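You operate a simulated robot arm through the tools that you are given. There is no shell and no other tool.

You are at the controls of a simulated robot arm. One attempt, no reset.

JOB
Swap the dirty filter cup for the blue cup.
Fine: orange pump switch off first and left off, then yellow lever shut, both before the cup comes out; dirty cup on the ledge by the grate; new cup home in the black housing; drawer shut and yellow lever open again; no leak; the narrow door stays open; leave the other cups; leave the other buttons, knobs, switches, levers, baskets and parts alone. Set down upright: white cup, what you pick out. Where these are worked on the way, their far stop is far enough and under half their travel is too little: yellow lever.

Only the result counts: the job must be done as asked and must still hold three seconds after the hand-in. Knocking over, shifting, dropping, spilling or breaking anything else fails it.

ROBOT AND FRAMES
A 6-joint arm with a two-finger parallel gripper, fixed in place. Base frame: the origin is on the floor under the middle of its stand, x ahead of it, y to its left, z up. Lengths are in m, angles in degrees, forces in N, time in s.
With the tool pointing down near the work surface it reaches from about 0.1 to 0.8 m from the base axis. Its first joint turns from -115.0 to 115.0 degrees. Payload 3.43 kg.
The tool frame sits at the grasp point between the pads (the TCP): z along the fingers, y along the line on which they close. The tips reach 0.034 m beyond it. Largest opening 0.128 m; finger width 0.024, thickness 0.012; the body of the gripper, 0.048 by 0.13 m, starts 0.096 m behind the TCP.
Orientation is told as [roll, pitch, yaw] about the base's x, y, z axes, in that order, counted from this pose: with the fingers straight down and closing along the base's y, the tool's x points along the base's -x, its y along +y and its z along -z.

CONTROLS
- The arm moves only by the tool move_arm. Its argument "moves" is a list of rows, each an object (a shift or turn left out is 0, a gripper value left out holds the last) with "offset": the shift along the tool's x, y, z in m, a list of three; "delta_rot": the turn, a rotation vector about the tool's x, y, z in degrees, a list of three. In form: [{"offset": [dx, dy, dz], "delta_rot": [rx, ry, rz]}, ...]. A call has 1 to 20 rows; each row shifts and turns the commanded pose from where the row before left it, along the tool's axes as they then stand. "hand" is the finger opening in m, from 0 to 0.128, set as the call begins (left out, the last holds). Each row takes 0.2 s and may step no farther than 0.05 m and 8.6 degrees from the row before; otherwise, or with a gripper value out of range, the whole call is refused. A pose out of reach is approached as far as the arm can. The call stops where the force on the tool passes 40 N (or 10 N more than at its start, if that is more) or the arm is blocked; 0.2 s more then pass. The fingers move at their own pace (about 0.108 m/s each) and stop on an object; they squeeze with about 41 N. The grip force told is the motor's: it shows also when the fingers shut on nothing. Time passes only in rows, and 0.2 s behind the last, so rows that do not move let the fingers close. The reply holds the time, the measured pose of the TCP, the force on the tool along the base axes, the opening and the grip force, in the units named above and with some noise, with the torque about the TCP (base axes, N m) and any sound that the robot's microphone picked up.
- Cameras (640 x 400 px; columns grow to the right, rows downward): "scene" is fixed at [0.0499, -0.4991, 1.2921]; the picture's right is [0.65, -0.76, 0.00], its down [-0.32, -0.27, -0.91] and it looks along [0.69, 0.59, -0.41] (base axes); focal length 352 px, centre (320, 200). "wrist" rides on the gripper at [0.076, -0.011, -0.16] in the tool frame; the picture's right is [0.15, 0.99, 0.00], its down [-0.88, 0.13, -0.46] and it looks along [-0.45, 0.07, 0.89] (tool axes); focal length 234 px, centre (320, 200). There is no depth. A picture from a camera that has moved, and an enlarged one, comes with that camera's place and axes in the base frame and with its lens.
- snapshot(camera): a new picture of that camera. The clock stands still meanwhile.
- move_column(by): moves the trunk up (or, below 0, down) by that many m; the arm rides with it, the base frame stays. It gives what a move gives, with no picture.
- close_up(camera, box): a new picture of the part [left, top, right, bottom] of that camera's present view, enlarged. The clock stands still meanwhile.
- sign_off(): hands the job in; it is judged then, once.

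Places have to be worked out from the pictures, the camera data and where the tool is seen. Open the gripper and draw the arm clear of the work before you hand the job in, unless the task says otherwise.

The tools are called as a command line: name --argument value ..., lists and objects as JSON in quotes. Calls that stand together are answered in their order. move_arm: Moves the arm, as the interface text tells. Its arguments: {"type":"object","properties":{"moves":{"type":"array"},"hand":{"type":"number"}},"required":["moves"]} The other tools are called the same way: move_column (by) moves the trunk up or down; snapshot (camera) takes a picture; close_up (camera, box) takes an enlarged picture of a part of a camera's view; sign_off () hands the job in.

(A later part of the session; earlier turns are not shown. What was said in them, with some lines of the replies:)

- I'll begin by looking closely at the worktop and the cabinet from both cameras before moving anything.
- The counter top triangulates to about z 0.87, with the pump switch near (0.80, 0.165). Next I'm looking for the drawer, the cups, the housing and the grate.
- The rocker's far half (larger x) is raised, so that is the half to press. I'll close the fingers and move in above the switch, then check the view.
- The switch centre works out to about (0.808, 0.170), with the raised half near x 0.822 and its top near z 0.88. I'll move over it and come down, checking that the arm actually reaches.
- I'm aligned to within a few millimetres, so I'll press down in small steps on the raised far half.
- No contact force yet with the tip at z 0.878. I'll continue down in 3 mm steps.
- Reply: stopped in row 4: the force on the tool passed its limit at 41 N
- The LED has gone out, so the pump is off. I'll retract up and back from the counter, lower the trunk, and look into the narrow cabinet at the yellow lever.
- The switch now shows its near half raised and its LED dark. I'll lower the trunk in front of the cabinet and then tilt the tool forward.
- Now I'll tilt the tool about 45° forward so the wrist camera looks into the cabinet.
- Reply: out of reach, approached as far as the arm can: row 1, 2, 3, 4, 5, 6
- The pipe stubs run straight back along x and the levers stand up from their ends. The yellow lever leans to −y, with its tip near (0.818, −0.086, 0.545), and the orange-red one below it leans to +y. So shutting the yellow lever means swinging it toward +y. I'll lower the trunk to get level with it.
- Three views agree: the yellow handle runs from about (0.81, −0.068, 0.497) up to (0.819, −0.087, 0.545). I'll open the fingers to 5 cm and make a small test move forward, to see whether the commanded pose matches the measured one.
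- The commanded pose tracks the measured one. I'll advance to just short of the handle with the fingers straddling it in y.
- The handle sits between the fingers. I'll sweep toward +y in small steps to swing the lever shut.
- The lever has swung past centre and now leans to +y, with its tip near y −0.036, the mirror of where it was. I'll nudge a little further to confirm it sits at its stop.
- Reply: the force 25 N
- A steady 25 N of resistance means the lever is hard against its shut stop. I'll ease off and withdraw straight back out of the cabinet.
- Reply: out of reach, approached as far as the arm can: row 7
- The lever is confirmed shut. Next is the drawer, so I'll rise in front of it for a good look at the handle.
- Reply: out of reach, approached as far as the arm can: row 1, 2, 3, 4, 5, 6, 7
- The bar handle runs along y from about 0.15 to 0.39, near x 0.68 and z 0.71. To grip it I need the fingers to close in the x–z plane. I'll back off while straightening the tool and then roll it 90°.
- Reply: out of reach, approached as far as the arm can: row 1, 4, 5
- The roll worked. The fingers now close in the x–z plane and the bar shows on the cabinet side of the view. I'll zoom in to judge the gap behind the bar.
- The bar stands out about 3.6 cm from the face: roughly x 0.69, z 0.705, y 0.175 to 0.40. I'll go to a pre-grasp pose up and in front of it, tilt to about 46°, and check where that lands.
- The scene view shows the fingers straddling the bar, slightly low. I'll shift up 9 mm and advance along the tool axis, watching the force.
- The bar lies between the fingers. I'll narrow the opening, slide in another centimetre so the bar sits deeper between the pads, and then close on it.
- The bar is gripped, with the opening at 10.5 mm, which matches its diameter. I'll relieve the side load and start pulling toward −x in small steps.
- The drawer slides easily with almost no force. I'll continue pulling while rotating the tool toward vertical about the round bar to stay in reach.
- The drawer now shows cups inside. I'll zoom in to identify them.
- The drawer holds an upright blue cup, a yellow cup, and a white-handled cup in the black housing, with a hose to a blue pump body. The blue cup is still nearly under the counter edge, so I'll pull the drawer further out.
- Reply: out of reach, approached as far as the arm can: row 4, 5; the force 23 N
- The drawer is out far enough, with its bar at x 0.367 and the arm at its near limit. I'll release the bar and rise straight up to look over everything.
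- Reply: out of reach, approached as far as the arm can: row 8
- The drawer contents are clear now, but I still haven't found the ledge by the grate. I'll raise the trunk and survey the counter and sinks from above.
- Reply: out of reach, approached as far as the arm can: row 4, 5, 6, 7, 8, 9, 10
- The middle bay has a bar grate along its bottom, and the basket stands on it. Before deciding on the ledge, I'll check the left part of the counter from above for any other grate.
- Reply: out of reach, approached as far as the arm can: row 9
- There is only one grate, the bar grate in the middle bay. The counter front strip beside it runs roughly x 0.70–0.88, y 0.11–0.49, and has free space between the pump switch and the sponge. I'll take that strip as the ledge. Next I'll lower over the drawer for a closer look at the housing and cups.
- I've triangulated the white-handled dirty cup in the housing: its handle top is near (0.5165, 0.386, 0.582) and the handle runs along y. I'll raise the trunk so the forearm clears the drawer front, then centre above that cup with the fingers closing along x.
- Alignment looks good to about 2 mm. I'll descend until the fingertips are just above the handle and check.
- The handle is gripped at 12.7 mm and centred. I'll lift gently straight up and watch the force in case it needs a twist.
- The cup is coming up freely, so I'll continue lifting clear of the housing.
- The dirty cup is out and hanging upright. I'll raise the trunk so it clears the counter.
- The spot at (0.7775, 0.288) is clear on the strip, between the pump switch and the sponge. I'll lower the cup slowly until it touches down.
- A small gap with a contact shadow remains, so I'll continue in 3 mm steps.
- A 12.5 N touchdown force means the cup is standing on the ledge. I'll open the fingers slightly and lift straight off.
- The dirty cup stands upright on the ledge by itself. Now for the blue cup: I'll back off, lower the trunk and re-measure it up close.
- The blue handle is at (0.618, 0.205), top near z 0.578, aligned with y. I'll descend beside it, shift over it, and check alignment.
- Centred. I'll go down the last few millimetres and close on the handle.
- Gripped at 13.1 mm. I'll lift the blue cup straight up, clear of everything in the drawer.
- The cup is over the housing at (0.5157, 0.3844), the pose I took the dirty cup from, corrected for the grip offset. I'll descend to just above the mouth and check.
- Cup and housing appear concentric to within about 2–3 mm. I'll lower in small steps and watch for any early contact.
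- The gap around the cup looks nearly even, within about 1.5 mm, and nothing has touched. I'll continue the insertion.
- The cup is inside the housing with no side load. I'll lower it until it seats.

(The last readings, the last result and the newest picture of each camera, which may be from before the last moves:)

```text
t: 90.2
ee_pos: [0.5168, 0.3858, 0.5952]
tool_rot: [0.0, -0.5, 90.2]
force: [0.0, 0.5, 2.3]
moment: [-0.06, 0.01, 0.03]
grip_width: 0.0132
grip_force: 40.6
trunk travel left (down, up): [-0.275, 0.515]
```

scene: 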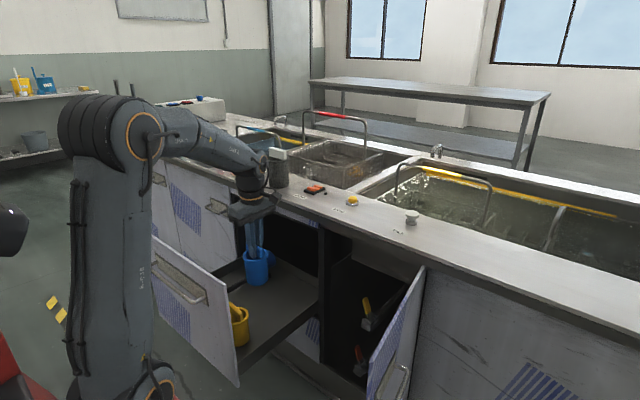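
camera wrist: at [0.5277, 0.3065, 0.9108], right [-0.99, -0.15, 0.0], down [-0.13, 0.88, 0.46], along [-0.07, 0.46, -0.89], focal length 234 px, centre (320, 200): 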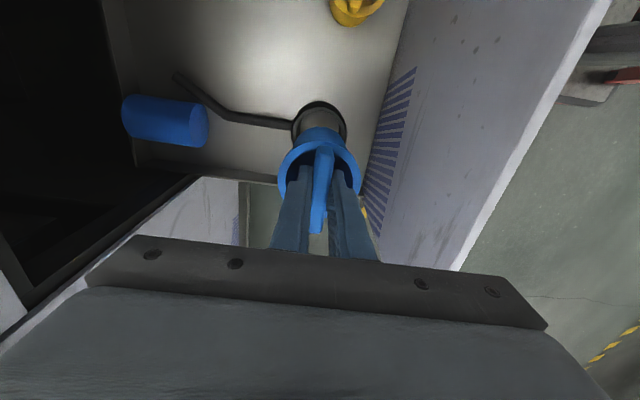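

move_arm --moves '[{"offset": [0, 0, 0.001]}, {"offset": [0, 0, 0.001]}, {"offset": [0, 0, 0]}]'

close_up --camera "wrist" --box '[260, 85, 390, 255]'

```text
t: 91.0
ee_pos: [0.5172, 0.3848, 0.5959]
tool_rot: [-0.1, -0.6, 90.2]
force: [1.0, -2.9, 29.8]
moment: [-0.42, 0.12, -0.03]
grip_width: 0.0129
grip_force: 41.2
trunk travel left (down, up): [-0.275, 0.515]
```

```text
2.35 times, centred on (325, 170) of wrist
camera zoom: at [0.5281, 0.307, 0.753], right [-0.99, -0.15, -0.01], down [-0.13, 0.88, 0.47], along [-0.06, 0.46, -0.89], focal length 551 px, centre (308, 271)
```

zoom: 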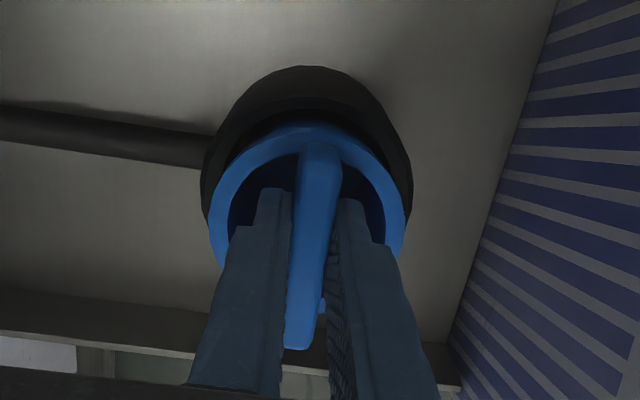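

A firm 30 N push-back at the same height as the old cup's seat means it is home. I'll release and lift straight off.

move_arm --moves '[{"offset": [0, 0, -0.001]}, {"offset": [0, 0, 0]}, {"offset": [0, 0, 0]}, {"offset": [0, 0, -0.01]}, {"offset": [0, 0, -0.02]}, {"offset": [0, 0, -0.04]}, {"offset": [0, 0, -0.05]}, {"offset": [0, 0, -0.05]}]' --hand 0.03

snapshot --camera "wrist"

close_up --camera "wrist" --box '[260, 85, 390, 195]'

```text
t: 92.8
ee_pos: [0.5162, 0.3856, 0.7647]
tool_rot: [0.0, -0.5, 90.2]
force: [-0.7, -0.2, -0.4]
moment: [-0.02, 0.0, -0.01]
grip_width: 0.03
grip_force: 0.1
trunk travel left (down, up): [-0.275, 0.515]
```

```text
taken
camera wrist: at [0.5289, 0.3077, 0.9224], right [-0.99, -0.15, 0.0], down [-0.13, 0.88, 0.46], along [-0.07, 0.46, -0.89], focal length 234 px, centre (320, 200)
```

wrist: 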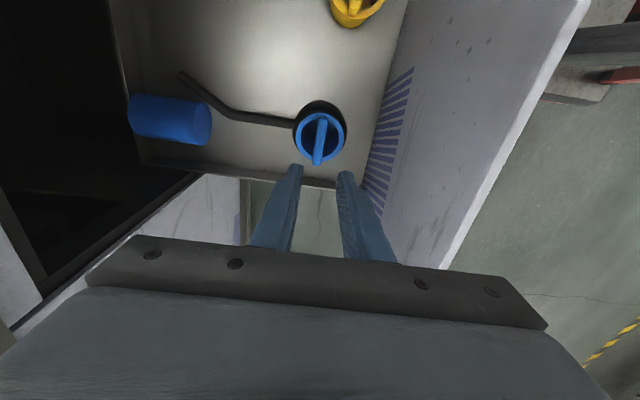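

```text
3.64 times, centred on (325, 140) of wrist
camera zoom: at [0.5289, 0.3077, 0.9224], right [-0.99, -0.15, 0.0], down [-0.13, 0.88, 0.46], along [-0.07, 0.46, -0.89], focal length 852 px, centre (302, 418)
```

zoom: 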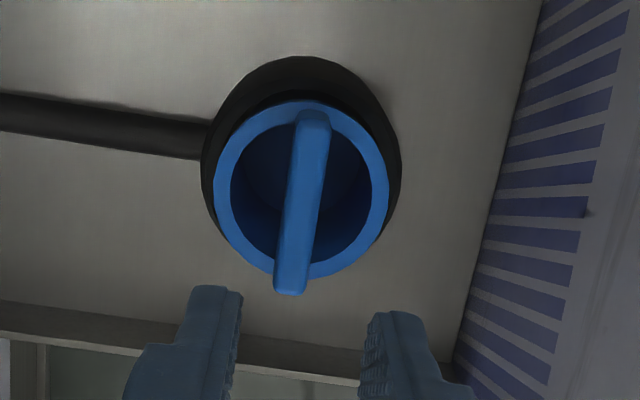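

The blue cup sits in the housing just as the old one did. Now I'll shut the drawer: first straddle the top edge of the drawer front from above, near (0.41, 0.33), and push it in as far as the counter overhang allows.

move_arm --moves '[{"offset": [0, 0, -0.05]}, {"offset": [0, 0, -0.05]}, {"offset": [0, 0, -0.02]}, {"offset": [0.018, 0.035, 0]}, {"offset": [0.018, 0.035, 0]}, {"offset": [0.018, 0.035, 0]}, {"offset": [0, 0, 0]}]' --hand 0.07

snapshot --camera "wrist"

close_up --camera "scene" --box '[120, 130, 320, 300]'

```text
t: 94.3
ee_pos: [0.4116, 0.3275, 0.8846]
tool_rot: [0.0, -0.6, 90.2]
force: [0.4, 0.5, 0.4]
moment: [-0.03, -0.01, -0.01]
grip_width: 0.07
grip_force: 0.0
trunk travel left (down, up): [-0.275, 0.515]
```

```text
taken
camera wrist: at [0.4245, 0.2494, 1.0424], right [-0.99, -0.15, 0.0], down [-0.13, 0.88, 0.46], along [-0.07, 0.46, -0.89], focal length 234 px, centre (320, 200)
```

wrist: 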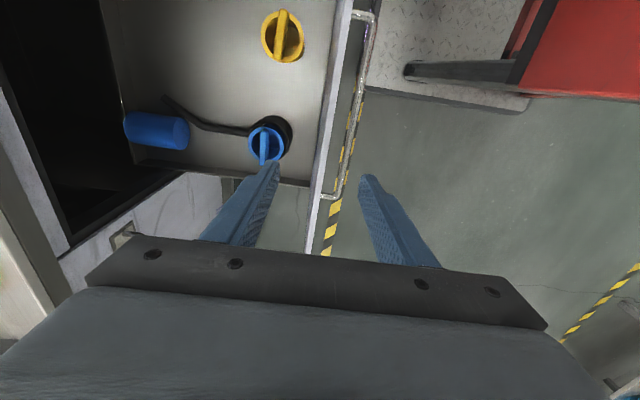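

```text
2.35 times, centred on (220, 215) of scene
camera zoom: at [0.0499, -0.4991, 1.2921], right [0.65, -0.76, 0.0], down [-0.32, -0.27, -0.91], along [0.69, 0.59, -0.41], focal length 829 px, centre (555, 165)
```

zoom: 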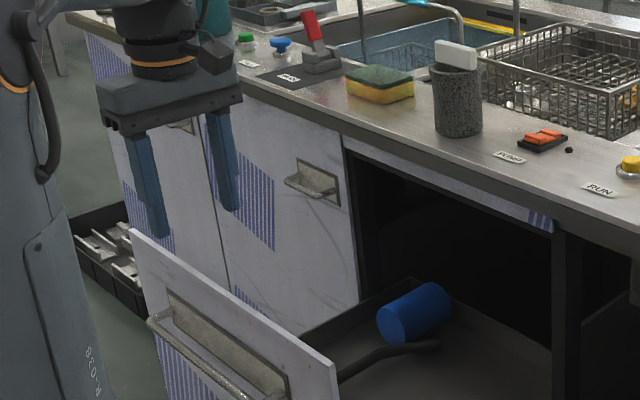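

The drawer front's top edge lies between the fingers. I'll lower to straddle it and push toward the cabinet.

move_arm --moves '[{"offset": [0, 0, 0.04]}, {"offset": [0, 0, 0.04]}, {"offset": [0, 0, 0.02]}, {"offset": [0, -0.01, 0]}, {"offset": [0, -0.01, 0]}, {"offset": [0, -0.01, 0]}, {"offset": [0, -0.01, 0]}, {"offset": [0, -0.015, 0]}, {"offset": [0, -0.015, 0]}]' --hand 0.056

close_up --camera "scene" --box '[120, 150, 320, 320]'

snapshot --camera "wrist"

```text
t: 96.3
ee_pos: [0.4822, 0.3298, 0.7844]
tool_rot: [-0.1, -0.5, 90.2]
force: [-0.2, -0.4, 0.1]
moment: [-0.02, 0.01, -0.02]
grip_width: 0.056
grip_force: 0.1
trunk travel left (down, up): [-0.275, 0.515]
```

```text
2.35 times, centred on (220, 235) of scene
camera zoom: at [0.0499, -0.4991, 1.2921], right [0.65, -0.76, 0.0], down [-0.32, -0.27, -0.91], along [0.69, 0.59, -0.41], focal length 829 px, centre (555, 118)
```

zoom: 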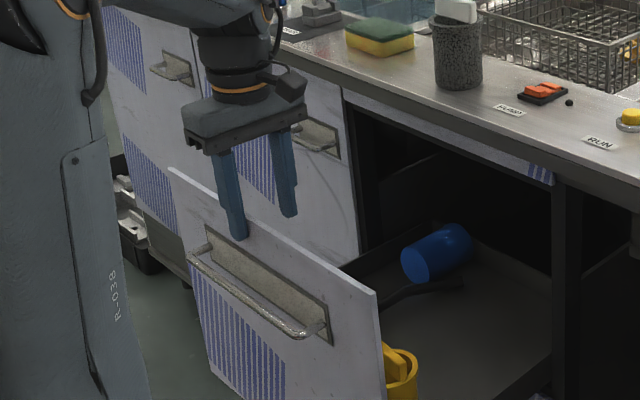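

```text
taken
camera wrist: at [0.4936, 0.251, 0.9418], right [-0.99, -0.15, 0.0], down [-0.13, 0.88, 0.46], along [-0.07, 0.46, -0.89], focal length 234 px, centre (320, 200)
```

wrist: 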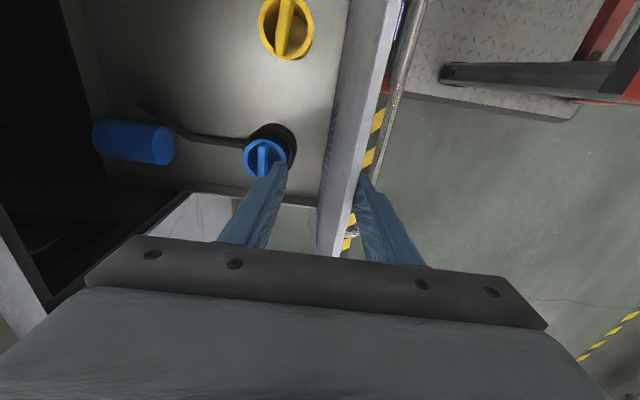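

The drawer is sliding in smoothly, so I'll keep pushing at a gentle pace.

move_arm --moves '[{"offset": [0, -0.012, 0]}, {"offset": [0, -0.014, 0]}, {"offset": [0, -0.014, 0]}, {"offset": [0, -0.014, 0]}, {"offset": [0, -0.014, 0]}, {"offset": [0, -0.014, 0]}, {"offset": [0, -0.014, 0]}, {"offset": [0, -0.014, 0]}, {"offset": [0, -0.012, 0]}, {"offset": [0, -0.008, 0]}]'

close_up --camera "scene" --box '[150, 130, 350, 300]'

snapshot --camera "wrist"

```text
t: 98.5
ee_pos: [0.6098, 0.3315, 0.7852]
tool_rot: [-0.1, -0.5, 90.2]
force: [0.2, 0.6, 0.3]
moment: [0.02, -0.02, -0.01]
grip_width: 0.0561
grip_force: 0.3
trunk travel left (down, up): [-0.275, 0.515]
```

```text
2.35 times, centred on (250, 215) of scene
camera zoom: at [0.0499, -0.4991, 1.2921], right [0.65, -0.76, 0.0], down [-0.32, -0.27, -0.91], along [0.69, 0.59, -0.41], focal length 829 px, centre (485, 165)
```

zoom: 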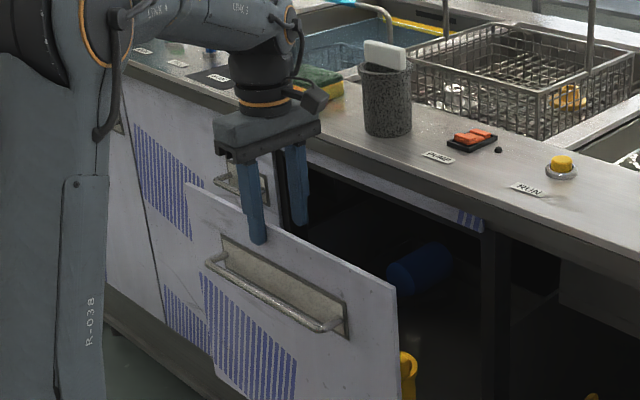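

```text
taken
camera wrist: at [0.6224, 0.2524, 0.943], right [-0.99, -0.15, 0.0], down [-0.13, 0.88, 0.46], along [-0.07, 0.46, -0.89], focal length 234 px, centre (320, 200)
```

wrist: 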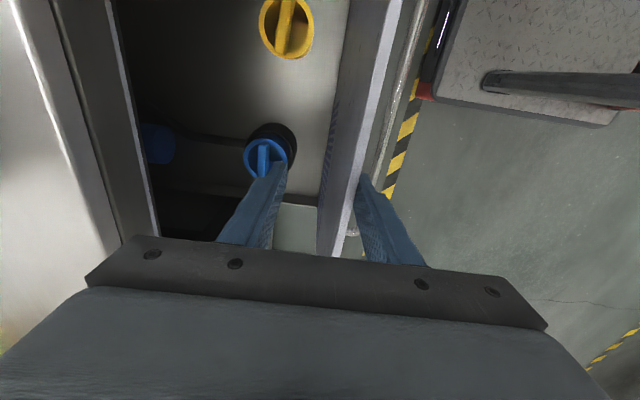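

The drawer front is at about x 0.58 and the gripper is near the overhang limit. I'll lift off, back away in front of the drawer, and tilt for the final push.

move_arm --moves '[{"offset": [0, 0.004, -0.03]}, {"offset": [0, 0, -0.03]}, {"offset": [0, 0, -0.03]}, {"offset": [0.01, 0.03, 0]}, {"offset": [0.01, 0.03, 0]}, {"offset": [0.01, 0.03, 0]}, {"offset": [0.01, 0.02, 0]}, {"offset": [0, 0, 0]}]'

move_arm --moves '[{"offset": [0, 0, 0.005], "delta_rot": [8.4, 0, 0]}, {"offset": [0, 0, 0.005], "delta_rot": [8.4, 0, 0]}, {"offset": [0, 0, 0.005], "delta_rot": [8.4, 0, 0]}, {"offset": [0, 0, 0]}]' --hand 0.0

snapshot --camera "wrist"

snapshot --camera "scene"

```text
t: 100.3
ee_pos: [0.4965, 0.2878, 0.8729]
tool_rot: [0.0, -0.5, 90.1]
force: [0.0, -0.7, -0.5]
moment: [0.0, 0.0, 0.0]
grip_width: 0.0563
grip_force: 0.0
trunk travel left (down, up): [-0.275, 0.515]
```

```text
t: 101.3
ee_pos: [0.4999, 0.288, 0.8605]
tool_rot: [-25.3, -0.6, 90.2]
force: [0.0, -0.6, -0.4]
moment: [0.03, -0.02, 0.03]
grip_width: 0.0
grip_force: 32.6
trunk travel left (down, up): [-0.275, 0.515]
```

```text
taken
camera wrist: at [0.442, 0.2102, 1.0074], right [-0.89, -0.15, -0.42], down [-0.32, 0.88, 0.36], along [0.32, 0.46, -0.83], focal length 234 px, centre (320, 200)
```

wrist: 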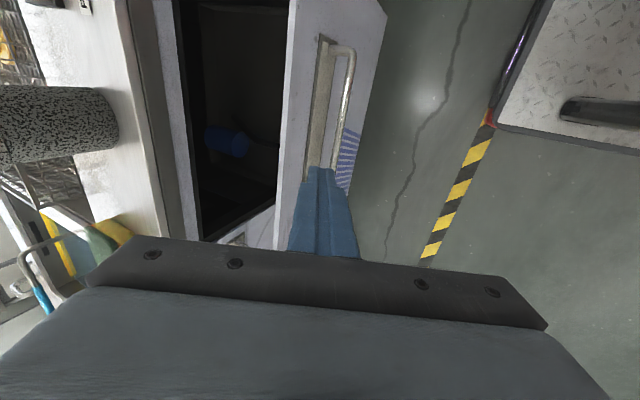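

```text
taken
```

scene: 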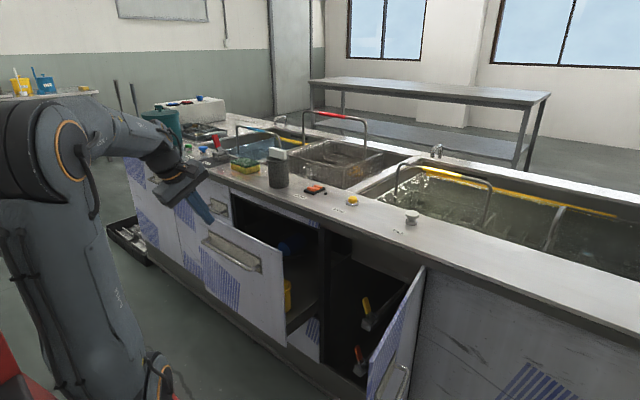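

move_arm --moves '[{"offset": [0, 0.0189, 0.04]}, {"offset": [0, 0.0189, 0.04]}, {"offset": [0, -0.0181, 0.0085], "delta_rot": [5.25, 0, 0]}, {"offset": [0, -0.0172, 0.0102], "delta_rot": [5.25, 0, 0]}, {"offset": [0, -0.0162, 0.0117], "delta_rot": [5.25, 0, 0]}, {"offset": [0, -0.0151, 0.0131], "delta_rot": [5.25, 0, 0]}, {"offset": [0, 0, 0]}]'

close_up --camera "scene" --box '[180, 170, 340, 300]'

snapshot --camera "wrist"

```text
t: 103.0
ee_pos: [0.5776, 0.2893, 0.7717]
tool_rot: [-46.3, -0.5, 90.2]
force: [0.4, -0.2, -0.4]
moment: [-0.02, -0.03, -0.01]
grip_width: 0.0001
grip_force: 32.9
trunk travel left (down, up): [-0.275, 0.515]
```

```text
3.08 times, centred on (260, 235) of scene
camera zoom: at [0.0499, -0.4991, 1.2921], right [0.65, -0.76, 0.0], down [-0.32, -0.27, -0.91], along [0.69, 0.59, -0.41], focal length 1085 px, centre (505, 92)
```

zoom: 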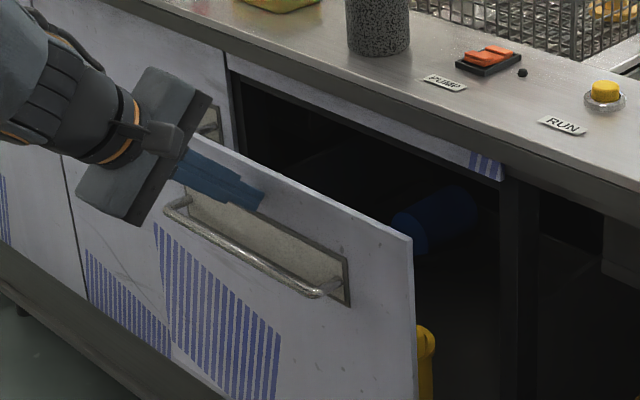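

```text
taken
camera wrist: at [0.471, 0.2116, 0.8886], right [-0.68, -0.14, -0.72], down [-0.42, 0.88, 0.23], along [0.6, 0.46, -0.66], focal length 234 px, centre (320, 200)
```

wrist: 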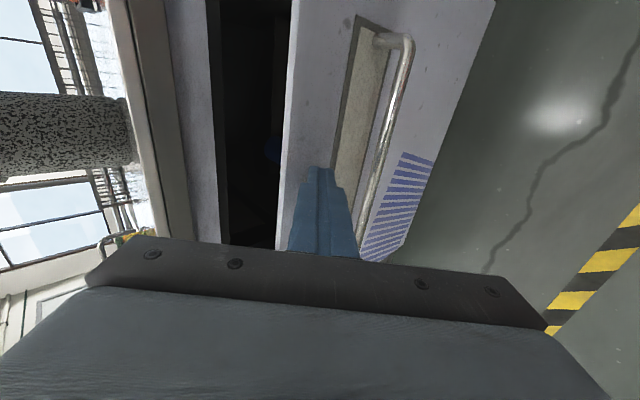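

The fingertips are on the face just above the handle plate. I'll push straight in.

move_arm --moves '[{"offset": [0, -0.0104, 0.0108]}, {"offset": [0, -0.0104, 0.0108]}, {"offset": [0, -0.0104, 0.0108]}, {"offset": [0, -0.0104, 0.0108]}, {"offset": [0, -0.0104, 0.0108]}, {"offset": [0, -0.0069, 0.0072]}, {"offset": [0, -0.0069, 0.0072]}, {"offset": [0, -0.0035, 0.0036]}]'

close_up --camera "scene" --box '[200, 170, 360, 300]'

```text
t: 104.8
ee_pos: [0.6813, 0.2886, 0.77]
tool_rot: [-46.3, -0.5, 90.2]
force: [-0.6, 0.6, 0.3]
moment: [0.03, -0.02, 0.02]
grip_width: 0.0002
grip_force: 32.9
trunk travel left (down, up): [-0.275, 0.515]
```

```text
3.08 times, centred on (280, 235) of scene
camera zoom: at [0.0499, -0.4991, 1.2921], right [0.65, -0.76, 0.0], down [-0.32, -0.27, -0.91], along [0.69, 0.59, -0.41], focal length 1085 px, centre (443, 92)
```

zoom: 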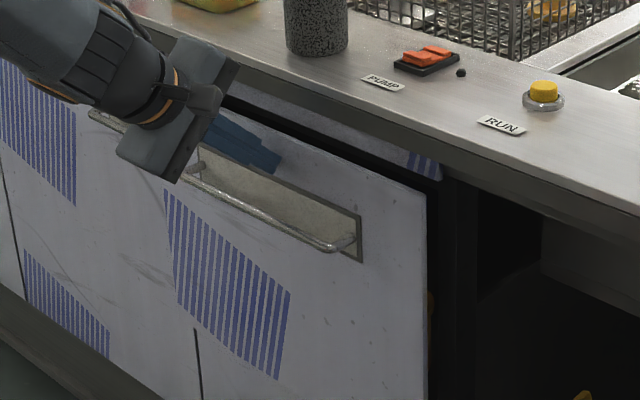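

move_arm --moves '[{"offset": [0, -0.0035, 0.0036]}, {"offset": [0, -0.0035, 0.0036]}, {"offset": [0, -0.0021, 0.0022]}, {"offset": [0, -0.0021, 0.0022]}, {"offset": [0, -0.0021, 0.0022]}, {"offset": [0, 0, 0]}]'

close_up --camera "scene" --box '[200, 170, 360, 300]'

```text
t: 106.2
ee_pos: [0.6982, 0.2904, 0.7711]
tool_rot: [-46.4, -0.5, 90.2]
force: [0.4, 0.3, 0.1]
moment: [-0.02, 0.04, 0.0]
grip_width: 0.0
grip_force: 32.8
trunk travel left (down, up): [-0.275, 0.515]
```

```text
3.08 times, centred on (280, 235) of scene
camera zoom: at [0.0499, -0.4991, 1.2921], right [0.65, -0.76, 0.0], down [-0.32, -0.27, -0.91], along [0.69, 0.59, -0.41], focal length 1085 px, centre (443, 92)
```

zoom: 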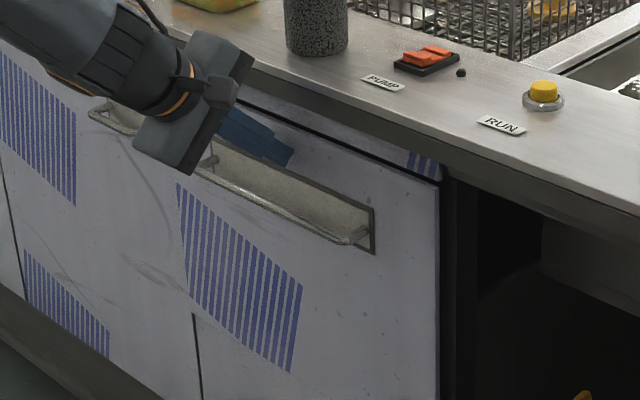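

move_arm --moves '[{"offset": [0, -0.0014, 0.0015]}, {"offset": [0, -0.0014, 0.0015]}, {"offset": [0, -0.0014, 0.0015]}, {"offset": [0, 0, 0]}]'

close_up --camera "scene" --box '[225, 195, 325, 265]'

```text
t: 107.2
ee_pos: [0.7045, 0.2902, 0.7702]
tool_rot: [-46.2, -0.5, 90.1]
force: [-0.2, 0.5, 0.5]
moment: [-0.02, -0.02, 0.02]
grip_width: 0.0003
grip_force: 33.2
trunk travel left (down, up): [-0.275, 0.515]
```

```text
5.71 times, centred on (275, 230) of scene
camera zoom: at [0.0499, -0.4991, 1.2921], right [0.65, -0.76, 0.0], down [-0.32, -0.27, -0.91], along [0.69, 0.59, -0.41], focal length 2014 px, centre (577, 29)
```

zoom: 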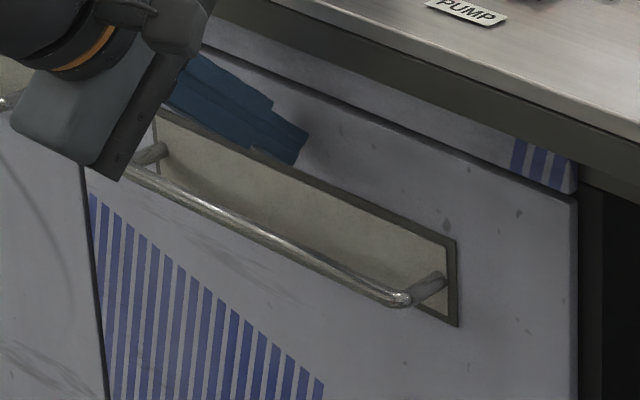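

This close-up now matches the very first one pixel for pixel (bar end at 400,300), so the drawer is home. One tiny extra push will confirm the stop.

move_arm --moves '[{"offset": [0, -0.0014, 0.0015]}, {"offset": [0, -0.0014, 0.0015]}, {"offset": [0, 0, 0]}]'

close_up --camera "scene" --box '[225, 195, 325, 265]'

```text
t: 108.0
ee_pos: [0.7059, 0.2901, 0.7704]
tool_rot: [-46.1, -0.6, 90.2]
force: [-25.1, -2.3, 9.7]
moment: [-0.08, 0.07, -0.12]
grip_width: 0.0
grip_force: 32.5
trunk travel left (down, up): [-0.275, 0.515]
stopped in row 3: the force on the tool passed its limit at 41 N (the readings are from after the stop); the commanded pose is now the measured one
```

```text
5.71 times, centred on (275, 230) of scene
camera zoom: at [0.0499, -0.4991, 1.2921], right [0.65, -0.76, 0.0], down [-0.32, -0.27, -0.91], along [0.69, 0.59, -0.41], focal length 2014 px, centre (577, 29)
```

zoom: 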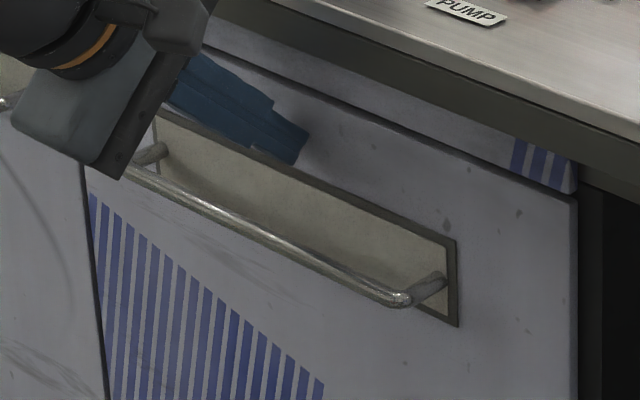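

The drawer is hard against its stop. I'll back away and roll the gripper 90° back, so the fingers close along y for the lever.

move_arm --moves '[{"offset": [0, 0.0138, -0.0145]}, {"offset": [0, 0.0208, -0.0217]}, {"offset": [0, 0.0208, -0.0217]}, {"offset": [0, 0.0208, -0.0217]}, {"offset": [0, 0, 0]}]'

move_arm --moves '[{"delta_rot": [0, 0, 8.5]}, {"delta_rot": [0, 0, 8.5]}, {"delta_rot": [0, 0, 8.5]}, {"delta_rot": [0, 0, 8.5]}, {"delta_rot": [0, 0, 8.5]}, {"delta_rot": [0, 0, 8.5]}, {"delta_rot": [0, 0, 8.5]}, {"delta_rot": [0, 0, 8.5]}, {"delta_rot": [0, 0, 8.5]}, {"delta_rot": [0, 0, 8.5]}, {"delta_rot": [0, 0, 5]}]'

snapshot --camera "scene"

snapshot --camera "wrist"

```text
t: 109.2
ee_pos: [0.5978, 0.2898, 0.7716]
tool_rot: [-46.0, -0.4, 90.1]
force: [-0.2, -0.4, -0.4]
moment: [0.02, -0.02, 0.0]
grip_width: 0.0
grip_force: 32.6
trunk travel left (down, up): [-0.275, 0.515]
```

```text
t: 111.5
ee_pos: [0.5966, 0.2912, 0.7699]
tool_rot: [0.8, -46.2, -0.4]
force: [0.8, 0.6, -0.4]
moment: [-0.01, -0.03, -0.01]
grip_width: 0.0
grip_force: 32.9
trunk travel left (down, up): [-0.275, 0.515]
```

```text
taken
```

scene: 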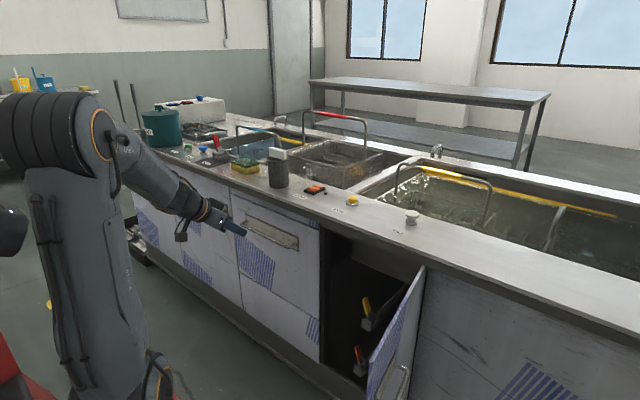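

```text
taken
camera wrist: at [0.4303, 0.2772, 0.8253], right [-0.1, 0.99, -0.1], down [0.28, 0.12, 0.95], along [0.95, 0.07, -0.29], focal length 234 px, centre (320, 200)
```

wrist: 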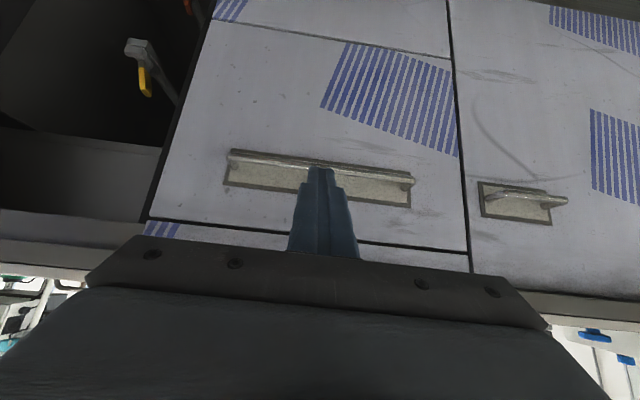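

I'll move across in front of the narrow cabinet and lower the trunk to lever height again.

move_arm --moves '[{"offset": [0, -0.042, 0]}, {"offset": [0, -0.042, 0]}, {"offset": [0, -0.042, 0]}, {"offset": [0, -0.042, 0]}, {"offset": [0, -0.042, 0]}, {"offset": [0, -0.042, 0]}, {"offset": [0, -0.042, 0]}, {"offset": [0, -0.042, 0]}]' --hand 0.05

move_column --by -0.2

snapshot --camera "wrist"

```text
t: 113.3
ee_pos: [0.5903, -0.0587, 0.7594]
tool_rot: [-0.5, -43.5, -1.8]
force: [1.9, 3.6, 1.0]
moment: [-0.13, 0.14, -0.12]
grip_width: 0.05
grip_force: 0.2
trunk travel left (down, up): [-0.275, 0.515]
```

```text
t: 115.5
ee_pos: [0.639, -0.0472, 0.5665]
tool_rot: [0.6, -46.0, -0.2]
force: [-0.5, -1.3, 0.2]
moment: [0.01, -0.01, 0.0]
grip_width: 0.0499
grip_force: 0.0
trunk travel left (down, up): [-0.075, 0.715]
```

```text
taken
camera wrist: at [0.4713, -0.0593, 0.6225], right [-0.1, 0.99, -0.1], down [0.28, 0.12, 0.95], along [0.95, 0.07, -0.29], focal length 234 px, centre (320, 200)
```

wrist: 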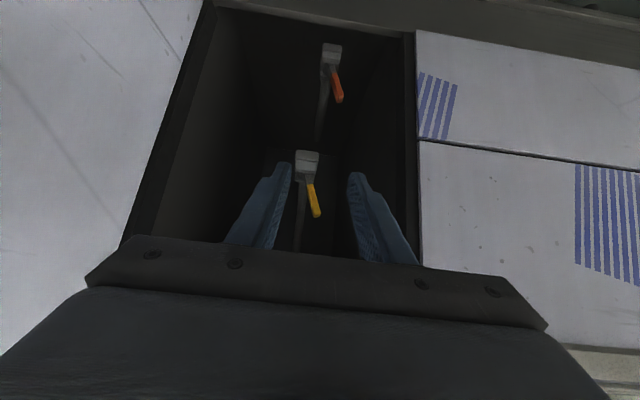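

move_arm --moves '[{"offset": [-0.0138, 0, 0.0144]}, {"offset": [-0.0138, 0, 0.0144]}, {"offset": [0, 0, 0]}]'

close_up --camera "wrist" --box '[240, 90, 400, 260]'

```text
t: 116.3
ee_pos: [0.6774, -0.0453, 0.5666]
tool_rot: [0.6, -46.0, -0.3]
force: [-0.4, -0.1, -0.4]
moment: [0.02, 0.0, 0.0]
grip_width: 0.0501
grip_force: 0.0
trunk travel left (down, up): [-0.075, 0.715]
```

```text
2.35 times, centred on (320, 175) of wrist
camera zoom: at [0.5107, -0.0588, 0.622], right [-0.1, 0.99, -0.1], down [0.28, 0.12, 0.95], along [0.95, 0.07, -0.29], focal length 551 px, centre (320, 259)
```

zoom: 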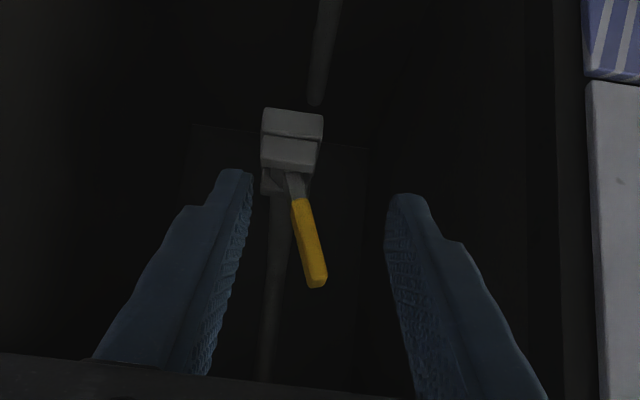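

The lever sits between the open fingers. I'll advance to the same depth as before.

move_arm --moves '[{"offset": [-0.0224, 0, 0.0356]}, {"offset": [-0.0224, 0, 0.0356]}, {"offset": [-0.0223, 0, 0.0357]}, {"offset": [0, 0, 0]}]'

close_up --camera "wrist" --box '[240, 90, 400, 260]'

```text
t: 117.3
ee_pos: [0.802, -0.0475, 0.5409]
tool_rot: [0.5, -46.1, -0.4]
force: [-0.4, 0.2, 0.3]
moment: [0.04, -0.05, 0.0]
grip_width: 0.0499
grip_force: 0.1
trunk travel left (down, up): [-0.075, 0.715]
```

```text
2.35 times, centred on (320, 175) of wrist
camera zoom: at [0.6338, -0.0603, 0.5954], right [-0.1, 0.99, -0.1], down [0.28, 0.12, 0.95], along [0.95, 0.07, -0.29], focal length 551 px, centre (320, 259)
```

zoom: 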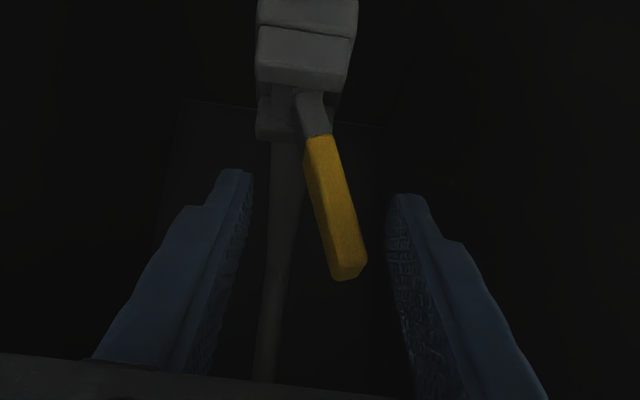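

Now I'll sweep toward −y to swing the lever back to open.

move_arm --moves '[{"offset": [0, -0.007, 0]}, {"offset": [0, -0.007, 0]}, {"offset": [0, -0.007, 0]}, {"offset": [0, -0.006, 0]}, {"offset": [0, -0.006, 0]}, {"offset": [0, -0.006, 0]}, {"offset": [0, -0.005, 0]}]'

close_up --camera "wrist" --box '[240, 90, 400, 260]'

```text
t: 118.9
ee_pos: [0.8009, -0.0901, 0.541]
tool_rot: [0.7, -46.0, -0.4]
force: [-0.2, -0.3, 0.2]
moment: [-0.01, -0.01, 0.04]
grip_width: 0.0499
grip_force: 0.1
trunk travel left (down, up): [-0.075, 0.715]
```

```text
2.35 times, centred on (320, 175) of wrist
camera zoom: at [0.6345, -0.1032, 0.5951], right [-0.1, 0.99, -0.1], down [0.28, 0.12, 0.95], along [0.95, 0.07, -0.29], focal length 551 px, centre (320, 259)
```

zoom: 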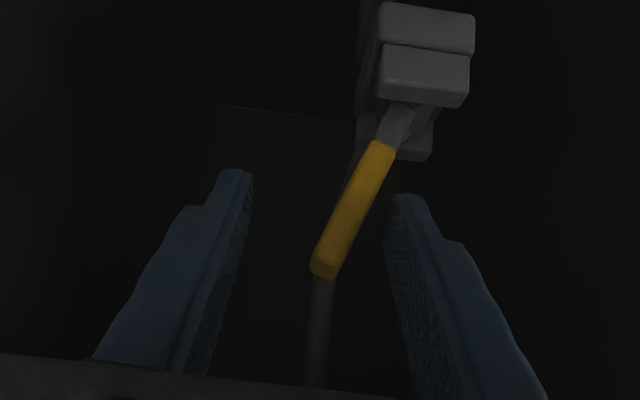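

The lever has swung back to −y. I'll nudge further to confirm it's at the open stop.

move_arm --moves '[{"offset": [0, -0.004, 0]}, {"offset": [0, -0.004, 0]}, {"offset": [0, -0.003, 0]}, {"offset": [0, -0.002, 0]}, {"offset": [0, -0.002, 0]}]'

close_up --camera "wrist" --box '[240, 90, 400, 260]'

```text
t: 120.1
ee_pos: [0.8015, -0.1029, 0.5408]
tool_rot: [0.7, -46.0, -0.2]
force: [3.5, 26.5, 2.6]
moment: [0.9, 0.05, 0.37]
grip_width: 0.0652
grip_force: 13.3
trunk travel left (down, up): [-0.075, 0.715]
```

```text
2.35 times, centred on (320, 175) of wrist
camera zoom: at [0.635, -0.1162, 0.5956], right [-0.11, 0.99, -0.1], down [0.28, 0.12, 0.95], along [0.95, 0.07, -0.29], focal length 551 px, centre (320, 259)
```

zoom: 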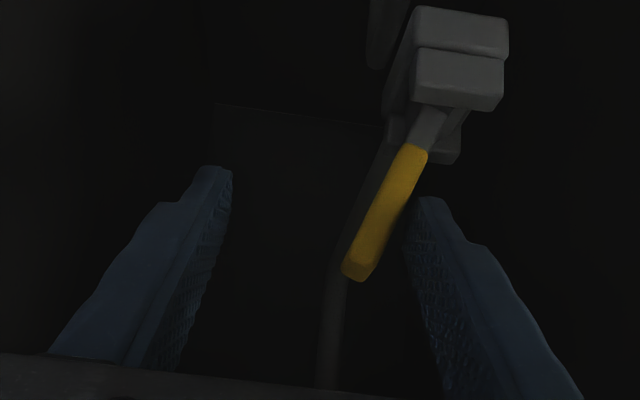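

A 26 N resistance shows it is fully open at the stop. I'll ease off and withdraw straight back out.

move_arm --moves '[{"offset": [0, 0.008, 0]}, {"offset": [0, 0.01, 0]}, {"offset": [0.0174, 0, -0.0325]}, {"offset": [0.0174, 0, -0.0325]}, {"offset": [0.022, 0.01, -0.0288]}, {"offset": [0.022, 0.01, -0.0288]}]'

snapshot --camera "scene"

close_up --camera "scene" --box '[300, 220, 440, 380]'

close_up --camera "scene" --box '[220, 130, 380, 260]'

```text
t: 121.5
ee_pos: [0.6586, -0.067, 0.5684]
tool_rot: [0.7, -46.0, -0.3]
force: [-0.7, 0.0, -0.3]
moment: [-0.01, -0.03, 0.02]
grip_width: 0.05
grip_force: 0.0
trunk travel left (down, up): [-0.075, 0.715]
```

```text
taken
```

scene: 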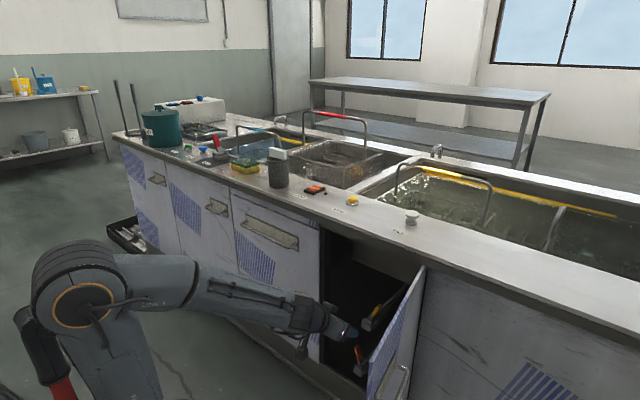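

```text
2.50 times, centred on (370, 300) of scene
camera zoom: at [0.0499, -0.4991, 1.2921], right [0.65, -0.76, 0.0], down [-0.32, -0.27, -0.91], along [0.69, 0.59, -0.41], focal length 881 px, centre (195, -50)
```

zoom: 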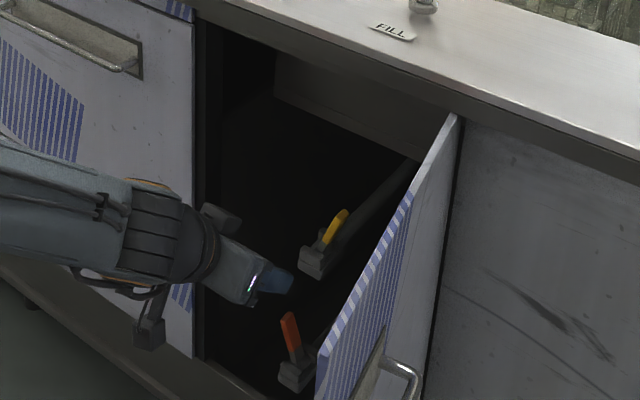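

```text
3.08 times, centred on (300, 195) of scene
camera zoom: at [0.0499, -0.4991, 1.2921], right [0.65, -0.76, 0.0], down [-0.32, -0.27, -0.91], along [0.69, 0.59, -0.41], focal length 1085 px, centre (382, 215)
```

zoom: 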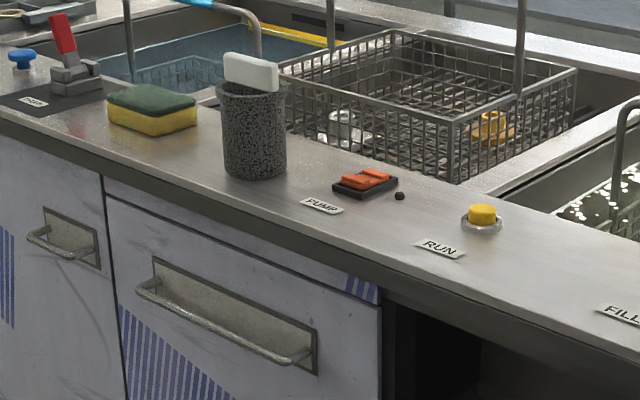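

The yellow lever is open, the pump LED is dark, the drawer is shut, the narrow door is still open and the dirty cup stands on the ledge. I'll draw the arm clear: straighten the tool while retreating, then raise the trunk.

move_arm --moves '[{"offset": [0.0138, 0, -0.0144], "delta_rot": [0, 4, 0]}, {"offset": [0.0208, 0, -0.0216], "delta_rot": [0, 8, 0]}, {"offset": [0.0236, 0.005, -0.0185], "delta_rot": [0, 8, 0]}, {"offset": [0.026, 0.005, -0.015], "delta_rot": [0, 8, 0]}, {"offset": [0.0278, 0.005, -0.0112], "delta_rot": [0, 8, 0]}, {"offset": [0.0291, 0.005, -0.0073], "delta_rot": [0, 8, 0]}, {"offset": [0, 0, -0.02]}]'

move_column --by 0.45

snapshot --camera "scene"

snapshot --camera "wrist"

```text
t: 123.1
ee_pos: [0.5132, -0.0543, 0.5895]
tool_rot: [0.3, -1.9, 0.0]
force: [0.4, -0.6, 0.1]
moment: [0.02, -0.02, -0.01]
grip_width: 0.05
grip_force: 0.1
out of reach, approached as far as the arm can: row 2, 3, 4, 7
trunk travel left (down, up): [-0.075, 0.715]
```

```text
refused: 0.45 is not a number from -0.4 to 0.4
```

```text
taken
```

scene: 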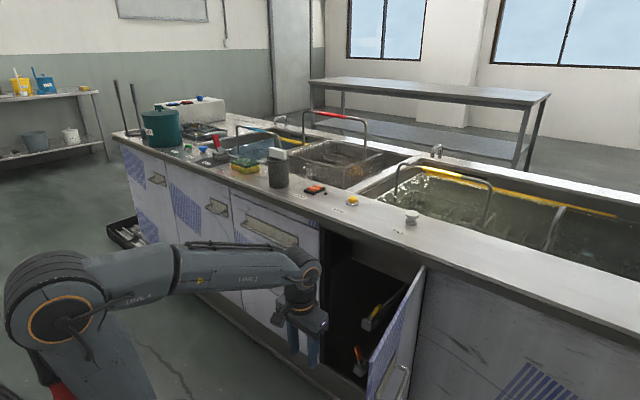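

```text
taken
camera wrist: at [0.4319, -0.0678, 0.7464], right [-0.15, 0.99, 0.0], down [0.86, 0.13, 0.49], along [0.48, 0.07, -0.87], focal length 234 px, centre (320, 200)
```

wrist: 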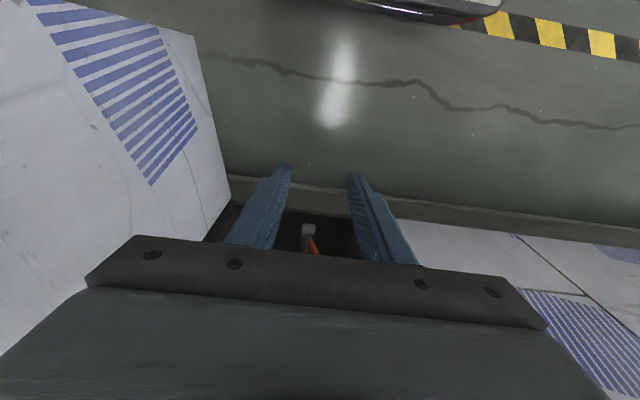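

The column step was over the limit, so I'll raise it by 0.4 instead and open the gripper fully on the way.

move_column --by 0.4

move_arm --moves '[{"offset": [0.02, 0, -0.02]}, {"offset": [0.02, 0, -0.03]}, {"offset": [0, 0, -0.03]}, {"offset": [0, 0, 0]}]' --hand 0.1

snapshot --camera "scene"

snapshot --camera "wrist"

close_up --camera "scene" --box '[300, 220, 440, 380]'

close_up --camera "scene" --box '[225, 195, 325, 265]'

```text
t: 127.0
ee_pos: [0.5136, -0.0526, 0.9889]
tool_rot: [0.4, -2.0, 0.2]
force: [0.2, -0.2, -0.2]
moment: [0.0, -0.02, -0.02]
grip_width: 0.0503
grip_force: 0.1
trunk travel left (down, up): [-0.475, 0.315]
```

```text
t: 128.0
ee_pos: [0.4709, -0.055, 1.0682]
tool_rot: [0.5, -2.0, 0.1]
force: [-0.1, -0.1, -0.1]
moment: [0.03, -0.01, 0.0]
grip_width: 0.0999
grip_force: 0.0
trunk travel left (down, up): [-0.475, 0.315]
```

```text
taken
```

scene: 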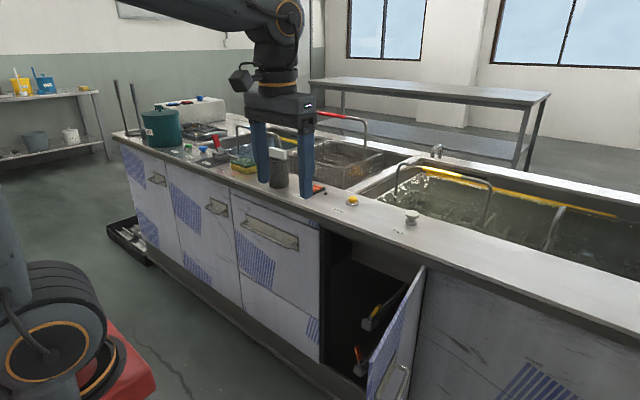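

```text
taken
camera wrist: at [0.39, -0.0692, 1.2239], right [-0.15, 0.99, 0.0], down [0.86, 0.13, 0.49], along [0.48, 0.07, -0.87], focal length 234 px, centre (320, 200)
```

wrist: 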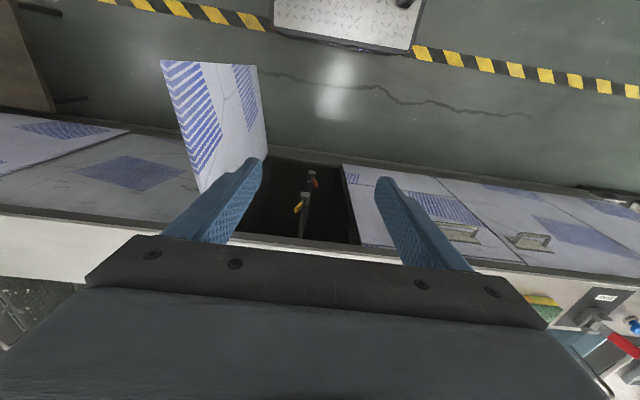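

```text
2.50 times, centred on (370, 300) of scene
camera zoom: at [0.0499, -0.4991, 1.2921], right [0.65, -0.76, 0.0], down [-0.32, -0.27, -0.91], along [0.69, 0.59, -0.41], focal length 881 px, centre (195, -50)
```

zoom: 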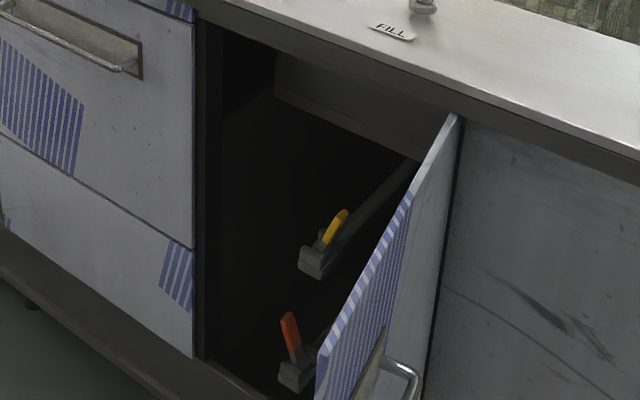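

```text
5.71 times, centred on (275, 230) of scene
camera zoom: at [0.0499, -0.4991, 1.2921], right [0.65, -0.76, 0.0], down [-0.32, -0.27, -0.91], along [0.69, 0.59, -0.41], focal length 2014 px, centre (577, 29)
```

zoom: 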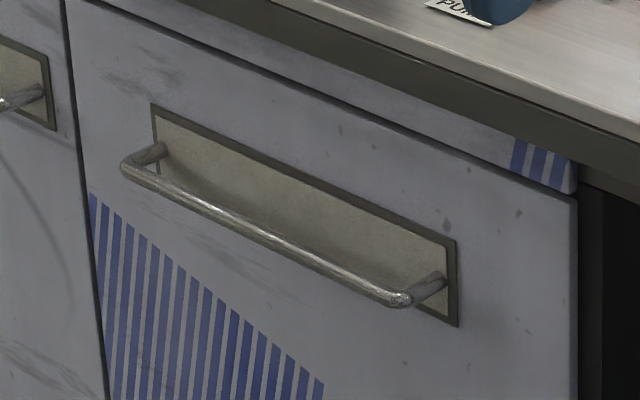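

Every requirement checks out in the latest views:
- **Drawer:** identical to its original shut picture.
- **Yellow lever:** back at its open position.
- **Narrow door:** still open.
- **Pump:** off.
- **Dirty cup:** upright on the ledge.
- **Blue cup:** seated in the housing when the drawer closed, and no leak is visible.

The arm is clear and the gripper is open, so I'm handing in.

sign_off

```text
The job is handed in.
```

I swapped the dirty filter cup for the blue one and handed the job in. I don't have the judging result.

- **Shut-off:** I switched the orange pump off first, and its light went out. Then I swung the yellow lever to its shut stop, before either cup moved.
- **Dirty cup:** it stands upright on the counter's front strip, between the pump switch and the sponge. I took that strip as the ledge because it is the only reachable flat edge beside the one grate I found, in the middle bay. This was a judgement call.
- **Blue cup:** it is in the black housing, pressed down to the same depth as the old cup.
- **Put back:** the drawer is shut against its stop, the yellow lever is at its open stop, and the narrow door is still open.
- **Leak:** I saw none, but the housing is inside the closed drawer, so I couldn't look at it after opening the lever.

I didn't touch the other cups and controls. The arm is clear with the gripper open.
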